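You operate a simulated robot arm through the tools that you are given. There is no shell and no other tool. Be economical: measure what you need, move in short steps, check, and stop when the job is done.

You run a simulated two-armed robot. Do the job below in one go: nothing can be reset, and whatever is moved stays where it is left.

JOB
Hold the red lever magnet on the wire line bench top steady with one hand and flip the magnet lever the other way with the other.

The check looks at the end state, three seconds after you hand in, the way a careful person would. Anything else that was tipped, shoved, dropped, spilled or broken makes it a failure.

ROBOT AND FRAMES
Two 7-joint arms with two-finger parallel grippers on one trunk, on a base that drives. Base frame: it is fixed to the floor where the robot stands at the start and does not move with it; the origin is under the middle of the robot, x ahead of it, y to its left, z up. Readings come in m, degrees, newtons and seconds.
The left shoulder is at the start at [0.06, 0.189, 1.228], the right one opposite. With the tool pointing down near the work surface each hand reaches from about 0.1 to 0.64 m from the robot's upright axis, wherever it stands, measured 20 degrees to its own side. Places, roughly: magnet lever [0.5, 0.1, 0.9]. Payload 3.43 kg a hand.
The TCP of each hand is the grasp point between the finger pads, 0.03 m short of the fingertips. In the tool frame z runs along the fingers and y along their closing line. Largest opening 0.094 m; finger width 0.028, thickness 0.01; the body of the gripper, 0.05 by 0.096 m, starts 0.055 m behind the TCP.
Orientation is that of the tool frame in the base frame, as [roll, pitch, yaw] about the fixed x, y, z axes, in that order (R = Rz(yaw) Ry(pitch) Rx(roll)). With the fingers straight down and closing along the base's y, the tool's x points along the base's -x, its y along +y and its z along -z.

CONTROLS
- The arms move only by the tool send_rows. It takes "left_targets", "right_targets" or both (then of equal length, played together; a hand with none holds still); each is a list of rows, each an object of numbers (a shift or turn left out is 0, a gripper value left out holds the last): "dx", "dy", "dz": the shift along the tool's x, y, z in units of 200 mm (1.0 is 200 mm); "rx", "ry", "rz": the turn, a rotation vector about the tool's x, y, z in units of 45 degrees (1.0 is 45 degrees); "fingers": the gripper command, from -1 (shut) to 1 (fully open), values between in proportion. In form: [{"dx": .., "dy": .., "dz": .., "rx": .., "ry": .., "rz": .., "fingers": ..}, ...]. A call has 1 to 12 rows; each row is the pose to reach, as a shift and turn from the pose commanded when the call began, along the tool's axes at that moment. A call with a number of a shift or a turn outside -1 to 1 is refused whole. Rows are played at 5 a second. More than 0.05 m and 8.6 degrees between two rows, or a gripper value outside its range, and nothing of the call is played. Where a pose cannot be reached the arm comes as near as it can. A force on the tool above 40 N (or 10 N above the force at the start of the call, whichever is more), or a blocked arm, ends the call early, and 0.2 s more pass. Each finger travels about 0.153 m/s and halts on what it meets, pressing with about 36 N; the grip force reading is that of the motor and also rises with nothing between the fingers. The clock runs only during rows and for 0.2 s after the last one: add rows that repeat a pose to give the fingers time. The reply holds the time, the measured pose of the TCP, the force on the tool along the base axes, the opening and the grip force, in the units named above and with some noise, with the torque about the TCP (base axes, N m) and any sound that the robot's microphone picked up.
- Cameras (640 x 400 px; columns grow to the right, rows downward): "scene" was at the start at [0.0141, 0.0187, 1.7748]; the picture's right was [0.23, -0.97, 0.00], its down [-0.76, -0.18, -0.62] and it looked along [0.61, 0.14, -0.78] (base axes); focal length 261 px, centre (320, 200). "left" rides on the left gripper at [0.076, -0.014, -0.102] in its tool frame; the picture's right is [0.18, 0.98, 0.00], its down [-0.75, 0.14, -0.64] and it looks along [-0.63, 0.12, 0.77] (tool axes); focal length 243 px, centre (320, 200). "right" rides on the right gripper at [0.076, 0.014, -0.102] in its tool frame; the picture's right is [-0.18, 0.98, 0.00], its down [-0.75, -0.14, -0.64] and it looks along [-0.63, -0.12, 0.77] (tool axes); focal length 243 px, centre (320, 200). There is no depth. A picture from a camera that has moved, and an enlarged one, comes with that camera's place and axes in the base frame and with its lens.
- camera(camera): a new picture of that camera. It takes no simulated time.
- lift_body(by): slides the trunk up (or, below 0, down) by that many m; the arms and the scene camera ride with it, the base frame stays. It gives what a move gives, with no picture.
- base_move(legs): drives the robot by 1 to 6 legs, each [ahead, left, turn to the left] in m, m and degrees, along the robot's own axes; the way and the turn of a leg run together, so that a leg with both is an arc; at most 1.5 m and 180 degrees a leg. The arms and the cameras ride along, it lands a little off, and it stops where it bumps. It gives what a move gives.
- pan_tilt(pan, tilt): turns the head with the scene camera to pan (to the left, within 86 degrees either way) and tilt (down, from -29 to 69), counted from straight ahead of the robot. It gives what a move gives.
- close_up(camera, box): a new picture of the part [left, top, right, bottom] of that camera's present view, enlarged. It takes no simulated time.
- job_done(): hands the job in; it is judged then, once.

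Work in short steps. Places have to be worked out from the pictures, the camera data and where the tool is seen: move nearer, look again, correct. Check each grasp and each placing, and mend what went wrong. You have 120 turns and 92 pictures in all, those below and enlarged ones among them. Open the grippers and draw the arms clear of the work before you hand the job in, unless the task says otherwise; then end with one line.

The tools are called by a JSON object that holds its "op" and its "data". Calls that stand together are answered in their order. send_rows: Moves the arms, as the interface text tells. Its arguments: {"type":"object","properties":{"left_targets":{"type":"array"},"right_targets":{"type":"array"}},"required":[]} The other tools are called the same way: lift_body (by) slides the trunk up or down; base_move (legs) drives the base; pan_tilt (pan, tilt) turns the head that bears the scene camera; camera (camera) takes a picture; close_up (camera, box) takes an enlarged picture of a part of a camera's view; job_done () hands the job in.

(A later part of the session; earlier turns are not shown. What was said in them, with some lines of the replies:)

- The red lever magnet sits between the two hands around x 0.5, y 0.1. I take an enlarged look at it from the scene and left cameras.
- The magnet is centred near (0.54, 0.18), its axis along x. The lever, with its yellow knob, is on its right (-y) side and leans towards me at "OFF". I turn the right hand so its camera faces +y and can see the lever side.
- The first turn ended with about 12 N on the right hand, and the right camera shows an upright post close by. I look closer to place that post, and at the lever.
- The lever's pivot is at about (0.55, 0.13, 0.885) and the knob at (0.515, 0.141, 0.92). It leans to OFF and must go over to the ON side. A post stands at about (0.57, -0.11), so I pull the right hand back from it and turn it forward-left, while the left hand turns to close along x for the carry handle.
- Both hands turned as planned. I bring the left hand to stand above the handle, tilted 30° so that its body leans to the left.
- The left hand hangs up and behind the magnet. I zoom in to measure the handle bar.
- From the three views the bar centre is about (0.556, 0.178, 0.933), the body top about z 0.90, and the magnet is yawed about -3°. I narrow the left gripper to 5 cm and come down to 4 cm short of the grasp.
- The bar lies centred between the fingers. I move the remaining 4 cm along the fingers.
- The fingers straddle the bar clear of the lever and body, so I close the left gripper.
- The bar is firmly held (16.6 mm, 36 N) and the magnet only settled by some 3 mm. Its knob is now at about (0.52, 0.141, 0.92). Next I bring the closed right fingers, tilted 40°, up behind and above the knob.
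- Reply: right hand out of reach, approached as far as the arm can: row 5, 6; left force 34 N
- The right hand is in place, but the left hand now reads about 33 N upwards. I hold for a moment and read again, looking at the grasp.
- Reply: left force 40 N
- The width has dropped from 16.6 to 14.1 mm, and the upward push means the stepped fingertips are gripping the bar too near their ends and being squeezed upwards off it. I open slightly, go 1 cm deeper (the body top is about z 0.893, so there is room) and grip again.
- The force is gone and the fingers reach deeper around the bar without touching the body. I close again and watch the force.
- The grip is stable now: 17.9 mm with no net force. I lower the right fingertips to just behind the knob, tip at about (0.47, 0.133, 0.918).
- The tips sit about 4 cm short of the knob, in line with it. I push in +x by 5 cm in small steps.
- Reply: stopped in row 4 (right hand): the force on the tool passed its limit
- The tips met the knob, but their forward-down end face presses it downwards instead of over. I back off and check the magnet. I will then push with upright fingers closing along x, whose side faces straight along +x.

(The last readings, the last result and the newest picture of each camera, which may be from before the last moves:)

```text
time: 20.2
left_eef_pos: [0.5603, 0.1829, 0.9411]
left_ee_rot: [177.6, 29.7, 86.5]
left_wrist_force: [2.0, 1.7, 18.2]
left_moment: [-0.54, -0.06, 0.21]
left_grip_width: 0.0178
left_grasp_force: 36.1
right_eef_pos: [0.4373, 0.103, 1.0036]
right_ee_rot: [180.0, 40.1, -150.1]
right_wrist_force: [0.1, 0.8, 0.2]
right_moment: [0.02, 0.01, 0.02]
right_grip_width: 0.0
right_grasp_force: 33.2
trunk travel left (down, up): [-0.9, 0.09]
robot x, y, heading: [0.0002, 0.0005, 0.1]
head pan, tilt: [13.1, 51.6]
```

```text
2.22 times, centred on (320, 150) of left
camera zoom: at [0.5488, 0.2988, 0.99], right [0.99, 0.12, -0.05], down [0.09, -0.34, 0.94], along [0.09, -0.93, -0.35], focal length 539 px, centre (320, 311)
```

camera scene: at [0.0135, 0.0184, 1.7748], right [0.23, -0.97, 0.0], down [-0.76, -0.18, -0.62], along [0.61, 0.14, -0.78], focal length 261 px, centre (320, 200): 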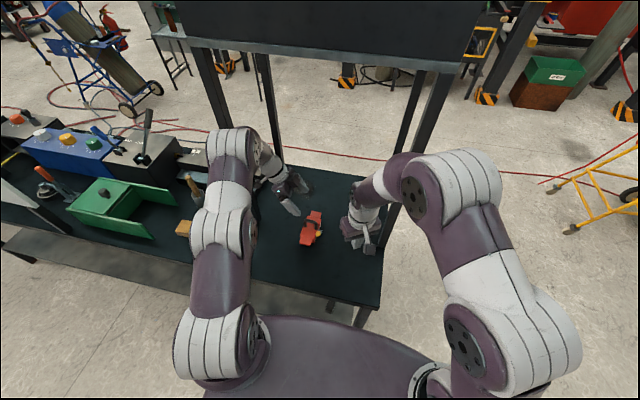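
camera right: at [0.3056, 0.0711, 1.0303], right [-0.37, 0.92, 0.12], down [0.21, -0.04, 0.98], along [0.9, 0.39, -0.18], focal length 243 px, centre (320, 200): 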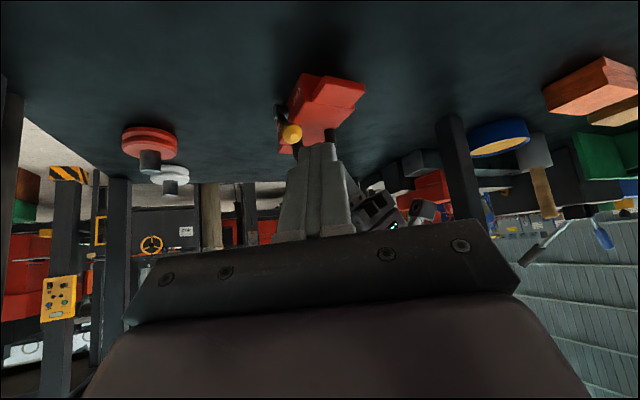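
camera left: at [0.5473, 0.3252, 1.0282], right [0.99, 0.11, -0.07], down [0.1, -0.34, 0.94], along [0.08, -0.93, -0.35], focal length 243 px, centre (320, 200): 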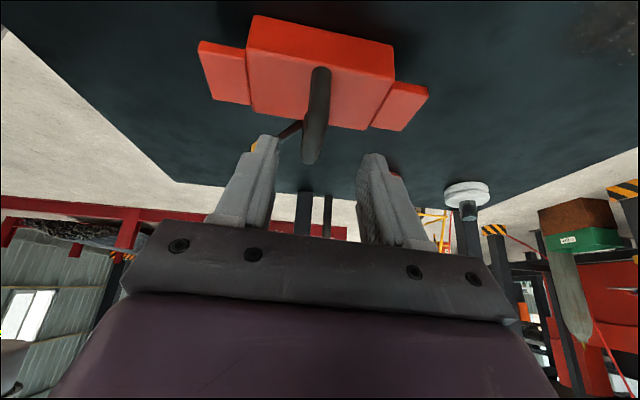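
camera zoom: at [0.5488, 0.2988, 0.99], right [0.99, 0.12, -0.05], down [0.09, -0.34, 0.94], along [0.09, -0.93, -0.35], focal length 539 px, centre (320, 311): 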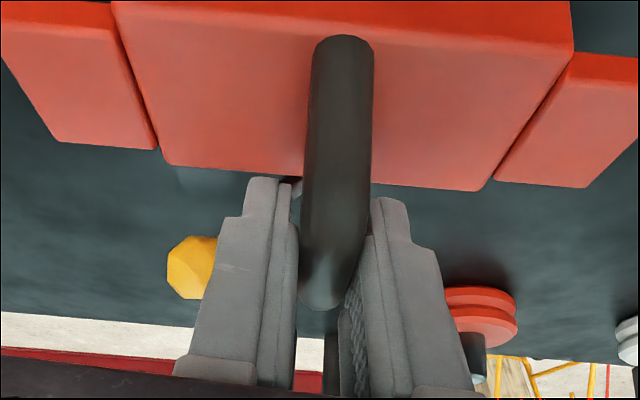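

The left hand is loaded by 18 N and sits 4 mm high, so the magnet was rocked slightly in the grip. I open the left gripper a little to let it settle flat and look again.

{"op": "send_rows", "data": {"left_targets": [{"fingers": -0.55}, {"fingers": -0.4}, {"fingers": -0.4}]}}

{"op": "close_up", "data": {"camera": "right", "box": [230, 50, 410, 190]}}

{"op": "close_up", "data": {"camera": "left", "box": [200, 60, 440, 240]}}

```text
time: 21.0
left_eef_pos: [0.5605, 0.1822, 0.9372]
left_ee_rot: [177.8, 29.7, 86.7]
left_wrist_force: [-0.1, 0.5, 0.2]
left_moment: [-0.04, 0.0, 0.03]
left_grip_width: 0.0282
left_grasp_force: 0.0
right_eef_pos: [0.4369, 0.1038, 1.0018]
right_ee_rot: [180.0, 39.9, -150.1]
right_wrist_force: [-0.6, 1.2, 1.0]
right_moment: [0.0, 0.0, -0.02]
right_grip_width: 0.0
right_grasp_force: 33.3
trunk travel left (down, up): [-0.9, 0.09]
robot x, y, heading: [0.0022, -0.0028, -0.2]
head pan, tilt: [13.1, 51.6]
```

```text
2.86 times, centred on (320, 120) of right
camera zoom: at [0.3228, 0.0538, 1.0306], right [-0.37, 0.92, 0.12], down [0.21, -0.04, 0.98], along [0.9, 0.39, -0.18], focal length 693 px, centre (320, 429)
```

zoom: 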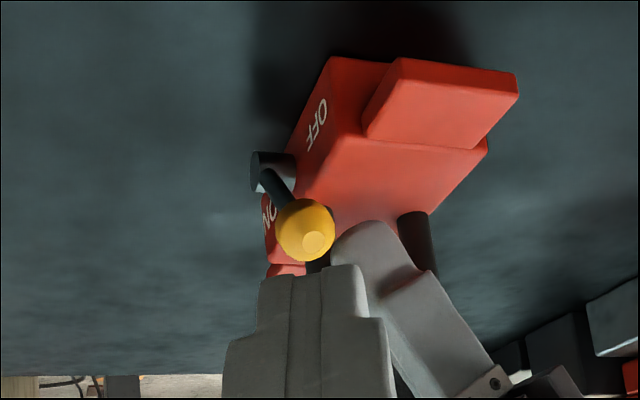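

```text
2.22 times, centred on (320, 150) of left
camera zoom: at [0.5496, 0.2987, 0.988], right [0.99, 0.12, -0.06], down [0.1, -0.34, 0.94], along [0.09, -0.93, -0.35], focal length 539 px, centre (320, 311)
```

zoom: 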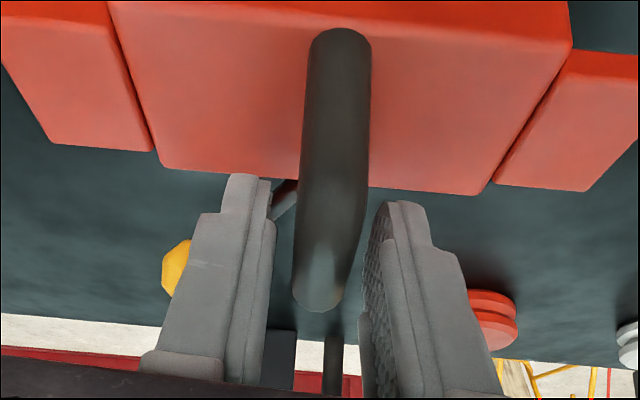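

The magnet is flat again and square to x. I turn the left hand 3° to match and grip again, giving it time to show any creep.

{"op": "send_rows", "data": {"left_targets": [{"rz": -0.035, "dz": 0.005}, {"rz": -0.07, "dz": 0.01}, {"rz": -0.07, "dz": 0.01, "fingers": -0.7}, {"rz": -0.07, "dz": 0.01, "fingers": -1}, {"rz": -0.07, "dz": 0.01, "fingers": -1}, {"rz": -0.07, "dz": 0.01, "fingers": -1}, {"rz": -0.07, "dz": 0.01, "fingers": -1}, {"rz": -0.07, "dz": 0.01, "fingers": -1}]}}

{"op": "send_rows", "data": {"right_targets": [{"dz": -0.1, "ry": 0.148}, {"dz": -0.2, "ry": 0.296}, {"dz": -0.25, "ry": 0.444}, {"dz": -0.3, "ry": 0.593}, {"dz": -0.3, "ry": 0.741}, {"dz": -0.3, "ry": 0.889}, {"dz": -0.3, "ry": 0.889}]}}

```text
time: 22.8
left_eef_pos: [0.5597, 0.181, 0.936]
left_ee_rot: [179.5, 29.8, 90.3]
left_wrist_force: [-1.1, -0.7, 0.1]
left_moment: [0.0, -0.03, 0.03]
left_grip_width: 0.0178
left_grasp_force: 36.5
right_eef_pos: [0.4376, 0.1042, 1.0009]
right_ee_rot: [180.0, 40.0, -150.1]
right_wrist_force: [0.2, -0.3, 0.4]
right_moment: [0.0, -0.03, -0.01]
right_grip_width: 0.0
right_grasp_force: 32.6
trunk travel left (down, up): [-0.9, 0.09]
robot x, y, heading: [-0.0012, 0.0046, 0.1]
head pan, tilt: [13.1, 51.6]
```

```text
time: 24.4
left_eef_pos: [0.5608, 0.1806, 0.9361]
left_ee_rot: [179.5, 29.7, 90.2]
left_wrist_force: [-1.6, 0.2, 0.0]
left_moment: [0.02, -0.01, 0.06]
left_grip_width: 0.018
left_grasp_force: 36.2
right_eef_pos: [0.4046, 0.0818, 1.0489]
right_ee_rot: [179.8, -0.2, -150.0]
right_wrist_force: [0.4, -0.5, 0.4]
right_moment: [0.01, 0.03, 0.0]
right_grip_width: 0.0
right_grasp_force: 32.8
right hand out of reach, approached as far as the arm can: row 4, 5
trunk travel left (down, up): [-0.9, 0.09]
robot x, y, heading: [-0.0011, 0.0002, 0.1]
head pan, tilt: [13.1, 51.6]
```

The left grip is steady. I turn the right hand so that its fingers close along x, then tilt it to lean right, away from the left hand.

{"op": "send_rows", "data": {"right_targets": [{"rz": -0.167}, {"rz": -0.333}, {"rz": -0.5}, {"rz": -0.667}, {"rz": -0.833}, {"rz": -1.0}, {"rz": -1.0}]}}

{"op": "send_rows", "data": {"right_targets": [{"rz": -0.167}, {"rz": -0.333}, {"rz": -0.333}]}}

{"op": "send_rows", "data": {"right_targets": [{"ry": -0.14}, {"ry": -0.28}, {"ry": -0.42}, {"ry": -0.555}, {"ry": -0.555}]}}

{"op": "camera", "data": {"camera": "right"}}

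{"op": "camera", "data": {"camera": "scene"}}

```text
time: 26.0
left_eef_pos: [0.5597, 0.1818, 0.9362]
left_ee_rot: [179.5, 29.9, 90.2]
left_wrist_force: [-1.5, -0.5, 0.2]
left_moment: [-0.03, 0.01, 0.04]
left_grip_width: 0.0177
left_grasp_force: 35.6
right_eef_pos: [0.4047, 0.0827, 1.0494]
right_ee_rot: [180.0, 0.1, -105.0]
right_wrist_force: [1.3, 0.5, 1.0]
right_moment: [-0.01, -0.02, 0.01]
right_grip_width: 0.0
right_grasp_force: 32.6
trunk travel left (down, up): [-0.9, 0.09]
robot x, y, heading: [-0.0031, -0.0037, 0.1]
head pan, tilt: [13.1, 51.6]
```

```text
time: 26.8
left_eef_pos: [0.5603, 0.1822, 0.9371]
left_ee_rot: [179.5, 29.8, 90.1]
left_wrist_force: [-0.9, -0.6, -0.5]
left_moment: [0.0, -0.02, 0.06]
left_grip_width: 0.0182
left_grasp_force: 35.9
right_eef_pos: [0.4055, 0.0826, 1.0473]
right_ee_rot: [-180.0, 0.2, -90.0]
right_wrist_force: [-0.5, -0.4, 0.1]
right_moment: [-0.01, 0.03, 0.05]
right_grip_width: 0.0
right_grasp_force: 33.2
trunk travel left (down, up): [-0.9, 0.09]
robot x, y, heading: [0.0013, -0.001, 0.2]
head pan, tilt: [13.1, 51.6]
```

```text
time: 28.0
left_eef_pos: [0.5585, 0.1813, 0.9381]
left_ee_rot: [179.5, 29.8, 90.2]
left_wrist_force: [-1.4, 1.3, 0.2]
left_moment: [0.08, 0.02, 0.04]
left_grip_width: 0.0179
left_grasp_force: 35.8
right_eef_pos: [0.4035, 0.084, 1.0471]
right_ee_rot: [-180.0, 25.2, -90.1]
right_wrist_force: [0.1, -0.5, -0.3]
right_moment: [0.0, -0.01, 0.0]
right_grip_width: 0.0
right_grasp_force: 32.6
trunk travel left (down, up): [-0.9, 0.09]
robot x, y, heading: [-0.0045, -0.0025, 0.1]
head pan, tilt: [13.1, 51.6]
```

```text
50 pictures are left
camera right: at [0.3889, -0.0293, 1.1078], right [-0.98, 0.17, 0.08], down [0.14, 0.41, 0.9], along [0.12, 0.9, -0.43], focal length 243 px, centre (320, 200)
```

right: 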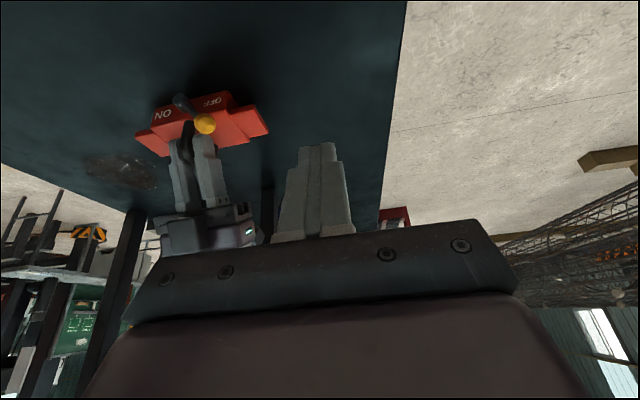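

```text
49 pictures are left
camera scene: at [0.014, 0.0189, 1.7748], right [0.23, -0.97, 0.0], down [-0.76, -0.18, -0.62], along [0.61, 0.14, -0.78], focal length 261 px, centre (320, 200)
```

scene: 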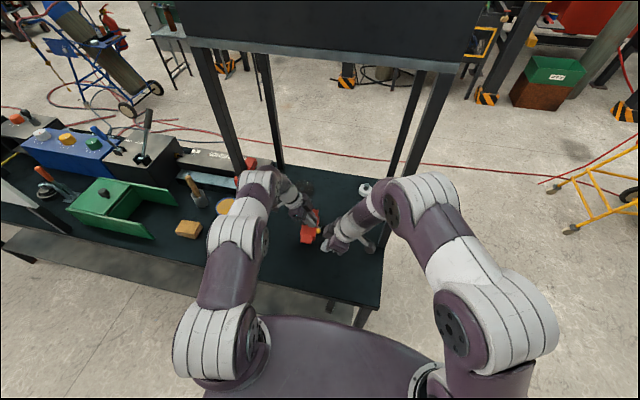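

Now I re-measure the knob from this better side view.

{"op": "close_up", "data": {"camera": "right", "box": [125, 80, 285, 180]}}

{"op": "close_up", "data": {"camera": "scene", "box": [280, 200, 350, 260]}}

```text
4.00 times, centred on (205, 130) of right
camera zoom: at [0.3889, -0.0293, 1.1078], right [-0.98, 0.17, 0.08], down [0.14, 0.41, 0.9], along [0.12, 0.9, -0.43], focal length 970 px, centre (780, 480)
```

zoom: 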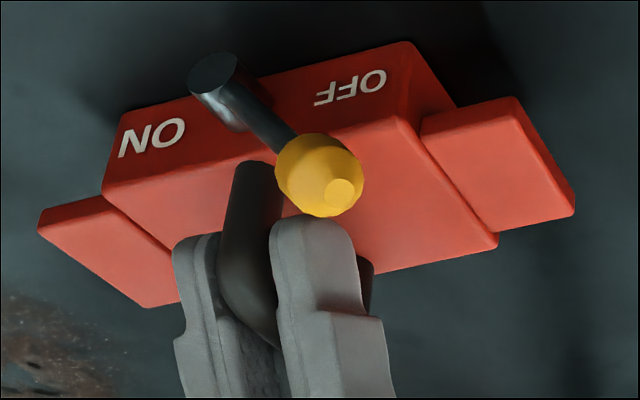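

```text
6.67 times, centred on (315, 230) of scene
camera zoom: at [0.014, 0.0189, 1.7748], right [0.23, -0.97, 0.0], down [-0.76, -0.18, -0.62], along [0.61, 0.14, -0.78], focal length 1739 px, centre (353, 0)
```

zoom: 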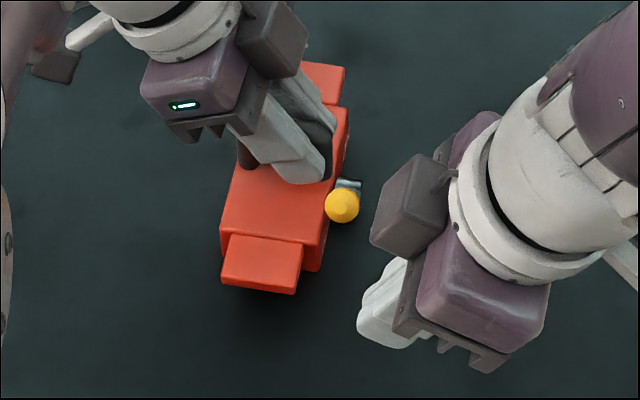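

The knob is at about (0.526, 0.143, 0.92) and the pivot at (0.557, 0.14, 0.885). I lower the closed right fingers to stand beside the near end of the body, with the tip at about (0.486, 0.137, 0.905).

{"op": "send_rows", "data": {"right_targets": [{"dx": 0.015, "dy": -0.1, "dz": 0.15}, {"dx": 0.03, "dy": -0.2, "dz": 0.3}, {"dx": 0.045, "dy": -0.3, "dz": 0.45}, {"dx": 0.062, "dy": -0.4125, "dz": 0.6055}, {"dx": 0.062, "dy": -0.4125, "dz": 0.6055}]}}

{"op": "close_up", "data": {"camera": "right", "box": [200, 70, 400, 210]}}

{"op": "close_up", "data": {"camera": "left", "box": [130, 60, 370, 240]}}

```text
time: 29.2
left_eef_pos: [0.56, 0.1808, 0.9375]
left_ee_rot: [179.3, 29.8, 90.1]
left_wrist_force: [0.2, -0.2, 0.8]
left_moment: [-0.2, -0.01, 0.04]
left_grip_width: 0.0179
left_grasp_force: 36.1
right_eef_pos: [0.4881, 0.1239, 0.9347]
right_ee_rot: [-180.0, 25.0, -90.1]
right_wrist_force: [0.0, -0.3, -0.2]
right_moment: [0.0, -0.03, -0.02]
right_grip_width: 0.0002
right_grasp_force: 32.4
trunk travel left (down, up): [-0.9, 0.09]
robot x, y, heading: [0.0025, 0.001, 0.2]
head pan, tilt: [13.1, 51.6]
```

```text
2.86 times, centred on (300, 140) of right
camera zoom: at [0.4724, 0.0117, 0.9937], right [-0.98, 0.17, 0.08], down [0.14, 0.41, 0.9], along [0.12, 0.9, -0.43], focal length 693 px, centre (377, 371)
```

zoom: 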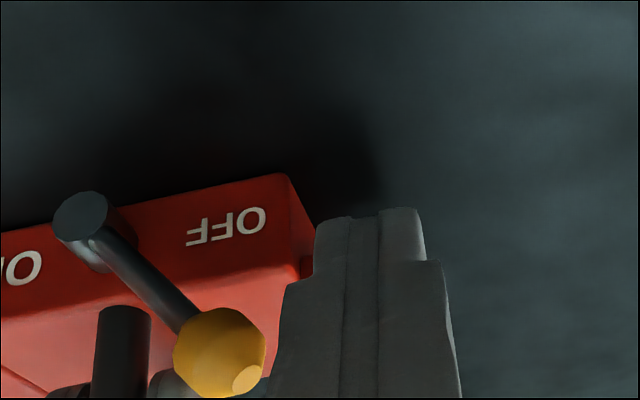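

```text
2.22 times, centred on (250, 150) of left
camera zoom: at [0.5456, 0.2976, 0.987], right [0.98, 0.17, -0.08], down [0.14, -0.33, 0.93], along [0.13, -0.93, -0.35], focal length 539 px, centre (476, 311)
```

zoom: 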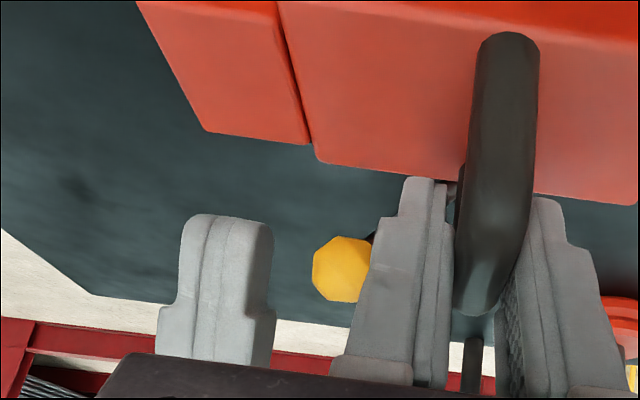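

The fingers stand level with the knob, with a flat side facing it. I push in +x by 5 cm, gently.

{"op": "send_rows", "data": {"right_targets": [{"dy": -0.04}, {"dy": -0.08}, {"dy": -0.12}, {"dy": -0.16}, {"dy": -0.2}, {"dy": -0.25}, {"dy": -0.25}]}}

{"op": "close_up", "data": {"camera": "right", "box": [200, 70, 400, 210]}}

{"op": "close_up", "data": {"camera": "left", "box": [130, 60, 370, 240]}}

```text
time: 30.8
left_eef_pos: [0.5602, 0.1815, 0.9366]
left_ee_rot: [179.5, 29.8, 90.2]
left_wrist_force: [-2.3, 3.4, 1.6]
left_moment: [-0.11, 0.0, 0.08]
left_grip_width: 0.0182
left_grasp_force: 35.9
right_eef_pos: [0.5376, 0.1233, 0.9342]
right_ee_rot: [-180.0, 25.0, -90.1]
right_wrist_force: [-1.2, -2.0, 2.1]
right_moment: [0.0, -0.01, -0.06]
right_grip_width: 0.0
right_grasp_force: 33.3
trunk travel left (down, up): [-0.9, 0.09]
robot x, y, heading: [-0.0017, 0.003, -0.0]
head pan, tilt: [13.1, 51.6]
```

```text
2.86 times, centred on (300, 140) of right
camera zoom: at [0.522, 0.0107, 0.9943], right [-0.98, 0.17, 0.08], down [0.14, 0.41, 0.9], along [0.12, 0.9, -0.43], focal length 693 px, centre (377, 371)
```

zoom: 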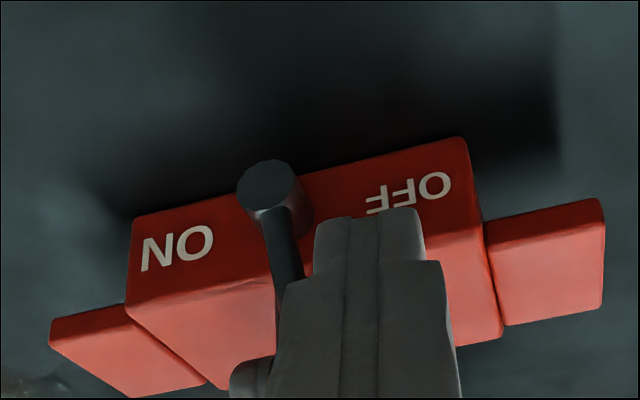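

```text
2.22 times, centred on (250, 150) of left
camera zoom: at [0.5446, 0.2978, 0.9873], right [0.98, 0.17, -0.08], down [0.14, -0.33, 0.93], along [0.13, -0.93, -0.35], focal length 539 px, centre (476, 311)
```

zoom: 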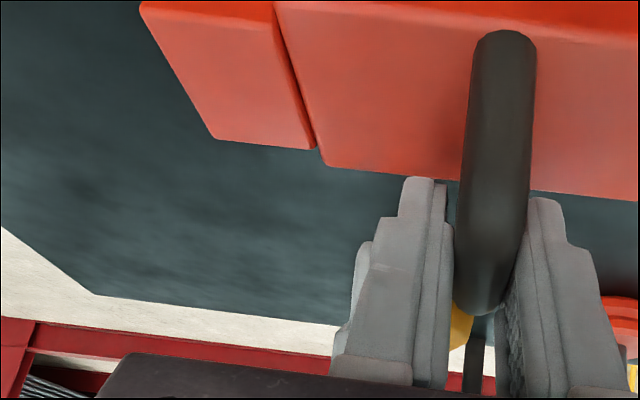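

The lever has come nearly upright with almost no force. I keep pushing, raising the tip 4 mm to clear the pivot boss.

{"op": "send_rows", "data": {"right_targets": [{"dy": -0.04, "dx": -0.008, "dz": -0.018}, {"dy": -0.08, "dx": -0.008, "dz": -0.018}, {"dy": -0.12, "dx": -0.008, "dz": -0.018}, {"dy": -0.16, "dx": -0.008, "dz": -0.018}, {"dy": -0.2, "dx": -0.008, "dz": -0.018}, {"dy": -0.2, "dx": -0.008, "dz": -0.018}]}}

{"op": "close_up", "data": {"camera": "right", "box": [200, 70, 400, 210]}}

{"op": "close_up", "data": {"camera": "left", "box": [200, 60, 440, 240]}}

```text
time: 32.2
left_eef_pos: [0.5591, 0.1815, 0.9362]
left_ee_rot: [179.5, 29.7, 90.2]
left_wrist_force: [-1.6, 1.7, 2.2]
left_moment: [-0.16, -0.03, 0.11]
left_grip_width: 0.018
left_grasp_force: 36.0
right_eef_pos: [0.572, 0.119, 0.9403]
right_ee_rot: [180.0, 24.9, -90.1]
right_wrist_force: [0.5, -0.4, 0.3]
right_moment: [-0.01, 0.0, 0.01]
right_grip_width: 0.0003
right_grasp_force: 33.3
right hand out of reach, approached as far as the arm can: row 5, 6
trunk travel left (down, up): [-0.9, 0.09]
robot x, y, heading: [0.0025, -0.0015, 0.1]
head pan, tilt: [13.1, 51.6]
```

```text
2.86 times, centred on (300, 140) of right
camera zoom: at [0.5568, 0.0079, 0.9999], right [-0.98, 0.17, 0.08], down [0.14, 0.41, 0.9], along [0.12, 0.9, -0.43], focal length 693 px, centre (377, 371)
```

zoom: 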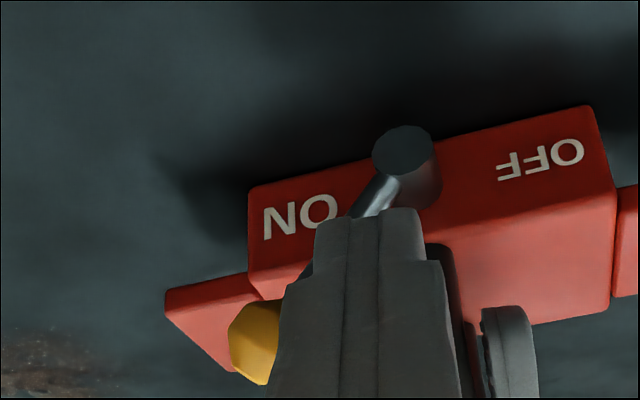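

```text
2.22 times, centred on (320, 150) of left
camera zoom: at [0.5448, 0.2978, 0.9872], right [0.98, 0.17, -0.08], down [0.14, -0.33, 0.93], along [0.13, -0.93, -0.35], focal length 539 px, centre (320, 311)
```

zoom: 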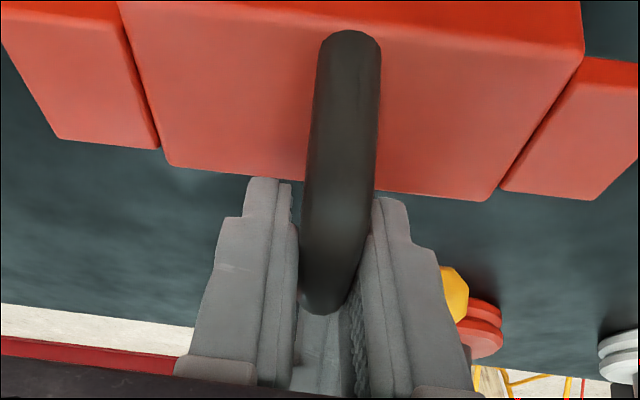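

The lever has gone over to the ON side and the force is near zero. I draw the right hand back along -x and upwards, then check the lever.

{"op": "send_rows", "data": {"right_targets": [{"dx": 0.03, "dy": 0.1}, {"dx": 0.06, "dy": 0.25}, {"dx": 0.08, "dy": 0.45}, {"dx": 0.08, "dy": 0.6, "dz": -0.15}, {"dx": 0.08, "dy": 0.75, "dz": -0.33}, {"dx": 0.08, "dy": 0.85, "dz": -0.5}, {"dx": 0.08, "dy": 0.85, "dz": -0.5}]}}

{"op": "camera", "data": {"camera": "right"}}

{"op": "close_up", "data": {"camera": "scene", "box": [270, 175, 370, 265]}}

```text
time: 33.8
left_eef_pos: [0.5593, 0.1813, 0.9375]
left_ee_rot: [179.5, 29.9, 90.2]
left_wrist_force: [-1.7, -0.1, 2.6]
left_moment: [-0.28, 0.03, 0.09]
left_grip_width: 0.018
left_grasp_force: 36.1
right_eef_pos: [0.4003, 0.0636, 1.0257]
right_ee_rot: [-179.9, 24.9, -90.0]
right_wrist_force: [0.5, -0.2, -0.5]
right_moment: [-0.02, 0.03, -0.02]
right_grip_width: 0.0001
right_grasp_force: 33.2
trunk travel left (down, up): [-0.9, 0.09]
robot x, y, heading: [-0.0022, -0.0024, 0.1]
head pan, tilt: [13.1, 51.6]
```

```text
40 pictures are left
camera right: at [0.3847, -0.0482, 1.0866], right [-0.98, 0.17, 0.08], down [0.14, 0.41, 0.9], along [0.12, 0.9, -0.43], focal length 243 px, centre (320, 200)
```

right: 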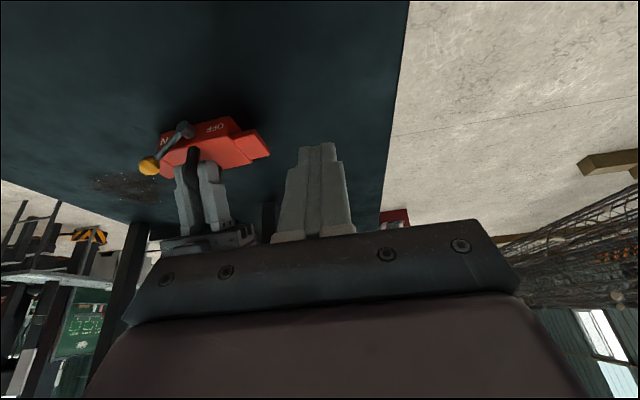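

```text
4.44 times, centred on (320, 220) of scene
camera zoom: at [0.0133, 0.0191, 1.7749], right [0.23, -0.97, 0.0], down [-0.76, -0.18, -0.62], along [0.61, 0.14, -0.78], focal length 1160 px, centre (320, 111)
```

zoom: 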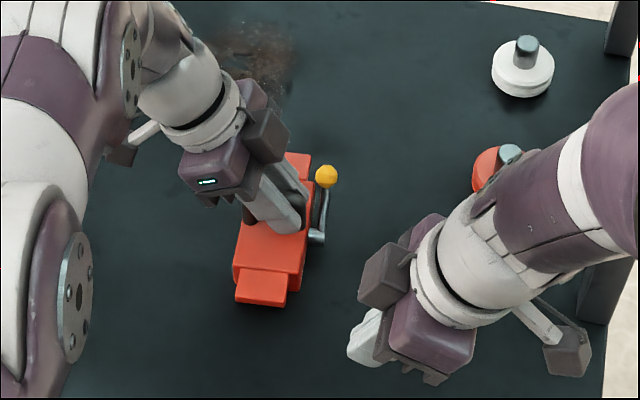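

The knob is now at about (0.60, 0.15, 0.92), the mirror image of where it started, so the lever is fully at ON. I release the handle and withdraw the left hand along its fingers.

{"op": "send_rows", "data": {"left_targets": [{"fingers": -0.4}, {"fingers": 0}, {"fingers": 0}, {"dz": -0.1, "fingers": 0}, {"dz": -0.25}, {"dz": -0.45}, {"dz": -0.65}, {"dz": -0.65}], "right_targets": [{"fingers": -0.5}, {"fingers": 0}, {"fingers": 0.5}, {"fingers": 1}, {"dz": -0.1}, {"dz": -0.2}, {"dz": -0.3}, {"dz": -0.3}]}}

{"op": "close_up", "data": {"camera": "scene", "box": [230, 145, 410, 265]}}

{"op": "close_up", "data": {"camera": "right", "box": [125, 80, 285, 180]}}

```text
time: 35.6
left_eef_pos: [0.5504, 0.2414, 1.0469]
left_ee_rot: [179.4, 29.8, 90.1]
left_wrist_force: [-0.2, 0.5, -0.5]
left_moment: [-0.04, -0.01, 0.01]
left_grip_width: 0.047
left_grasp_force: 0.0
left hand out of reach, approached as far as the arm can: row 7, 8
right_eef_pos: [0.4027, 0.0388, 1.0777]
right_ee_rot: [179.9, 25.1, -90.0]
right_wrist_force: [-0.6, -0.8, 0.2]
right_moment: [-0.03, -0.01, -0.01]
right_grip_width: 0.0939
right_grasp_force: 0.0
trunk travel left (down, up): [-0.9, 0.09]
robot x, y, heading: [-0.0038, 0.0005, -0.1]
head pan, tilt: [13.1, 51.6]
```

```text
3.33 times, centred on (320, 205) of scene
camera zoom: at [0.0142, 0.0183, 1.7748], right [0.23, -0.97, 0.0], down [-0.76, -0.18, -0.62], along [0.6, 0.14, -0.78], focal length 870 px, centre (320, 183)
```

zoom: 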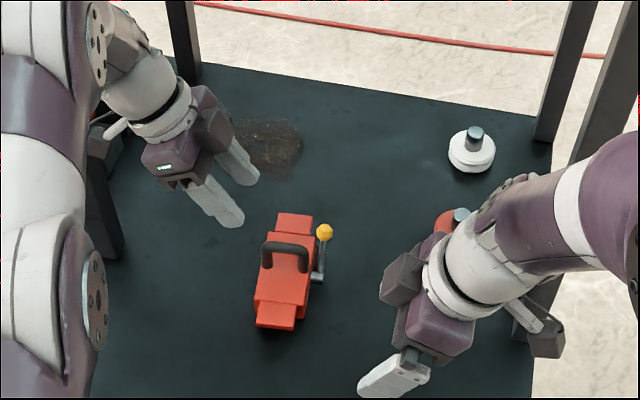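

```text
4.00 times, centred on (205, 130) of right
camera zoom: at [0.3865, -0.0733, 1.1383], right [-0.98, 0.17, 0.08], down [0.14, 0.41, 0.9], along [0.12, 0.9, -0.43], focal length 970 px, centre (780, 480)
```

zoom: 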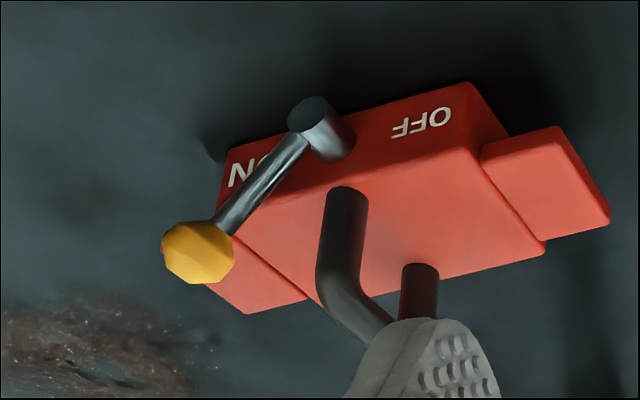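

The magnet stands flat with its lever at ON, and both hands are free. I draw the arms further clear and take a last look.

{"op": "send_rows", "data": {"left_targets": [{"dx": -0.05, "dy": -0.1, "dz": -0.05, "fingers": 1}, {"dx": -0.1, "dy": -0.25, "dz": -0.1}, {"dx": -0.15, "dy": -0.4, "dz": -0.2}, {"dx": -0.2, "dy": -0.55, "dz": -0.3}, {"dx": -0.2, "dy": -0.65, "dz": -0.35}, {"dx": -0.2, "dy": -0.65, "dz": -0.35}], "right_targets": [{"dz": -0.1}, {"dz": -0.2}, {"dz": -0.3}, {"dz": -0.4}, {"dz": -0.4}, {"dz": -0.4}]}}

{"op": "camera", "data": {"camera": "scene"}}

```text
time: 37.0
left_eef_pos: [0.4184, 0.2402, 1.1253]
left_ee_rot: [179.5, 29.8, 90.2]
left_wrist_force: [0.6, 0.7, 0.4]
left_moment: [-0.02, 0.04, 0.01]
left_grip_width: 0.094
left_grasp_force: 0.0
right_eef_pos: [0.4034, 0.0042, 1.1496]
right_ee_rot: [179.9, 25.0, -90.1]
right_wrist_force: [0.7, -0.8, -0.3]
right_moment: [0.04, 0.0, 0.02]
right_grip_width: 0.0939
right_grasp_force: 0.0
trunk travel left (down, up): [-0.9, 0.09]
robot x, y, heading: [-0.0003, -0.0007, 0.0]
head pan, tilt: [13.1, 51.6]
```

```text
36 pictures are left
camera scene: at [0.0153, 0.019, 1.7748], right [0.23, -0.97, 0.0], down [-0.76, -0.18, -0.62], along [0.6, 0.14, -0.78], focal length 261 px, centre (320, 200)
```

scene: 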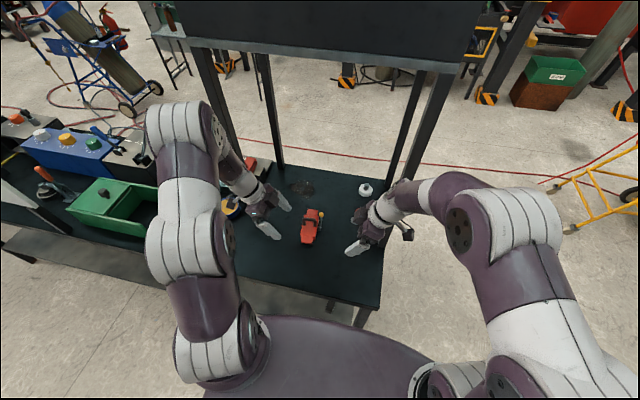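

The last picture shows the magnet flat with its lever at ON, and both arms clear with open grippers. Nothing else I can see in it has moved, so I hand in.

{"op": "job_done", "data": {}}

```text
The job is handed in.
```

I held the magnet by its handle with the left hand and flipped its lever from OFF to ON with the right; it shifted a few millimetres while being gripped, and early on the right hand briefly met about 12 N, probably brushing the bench's upright post.
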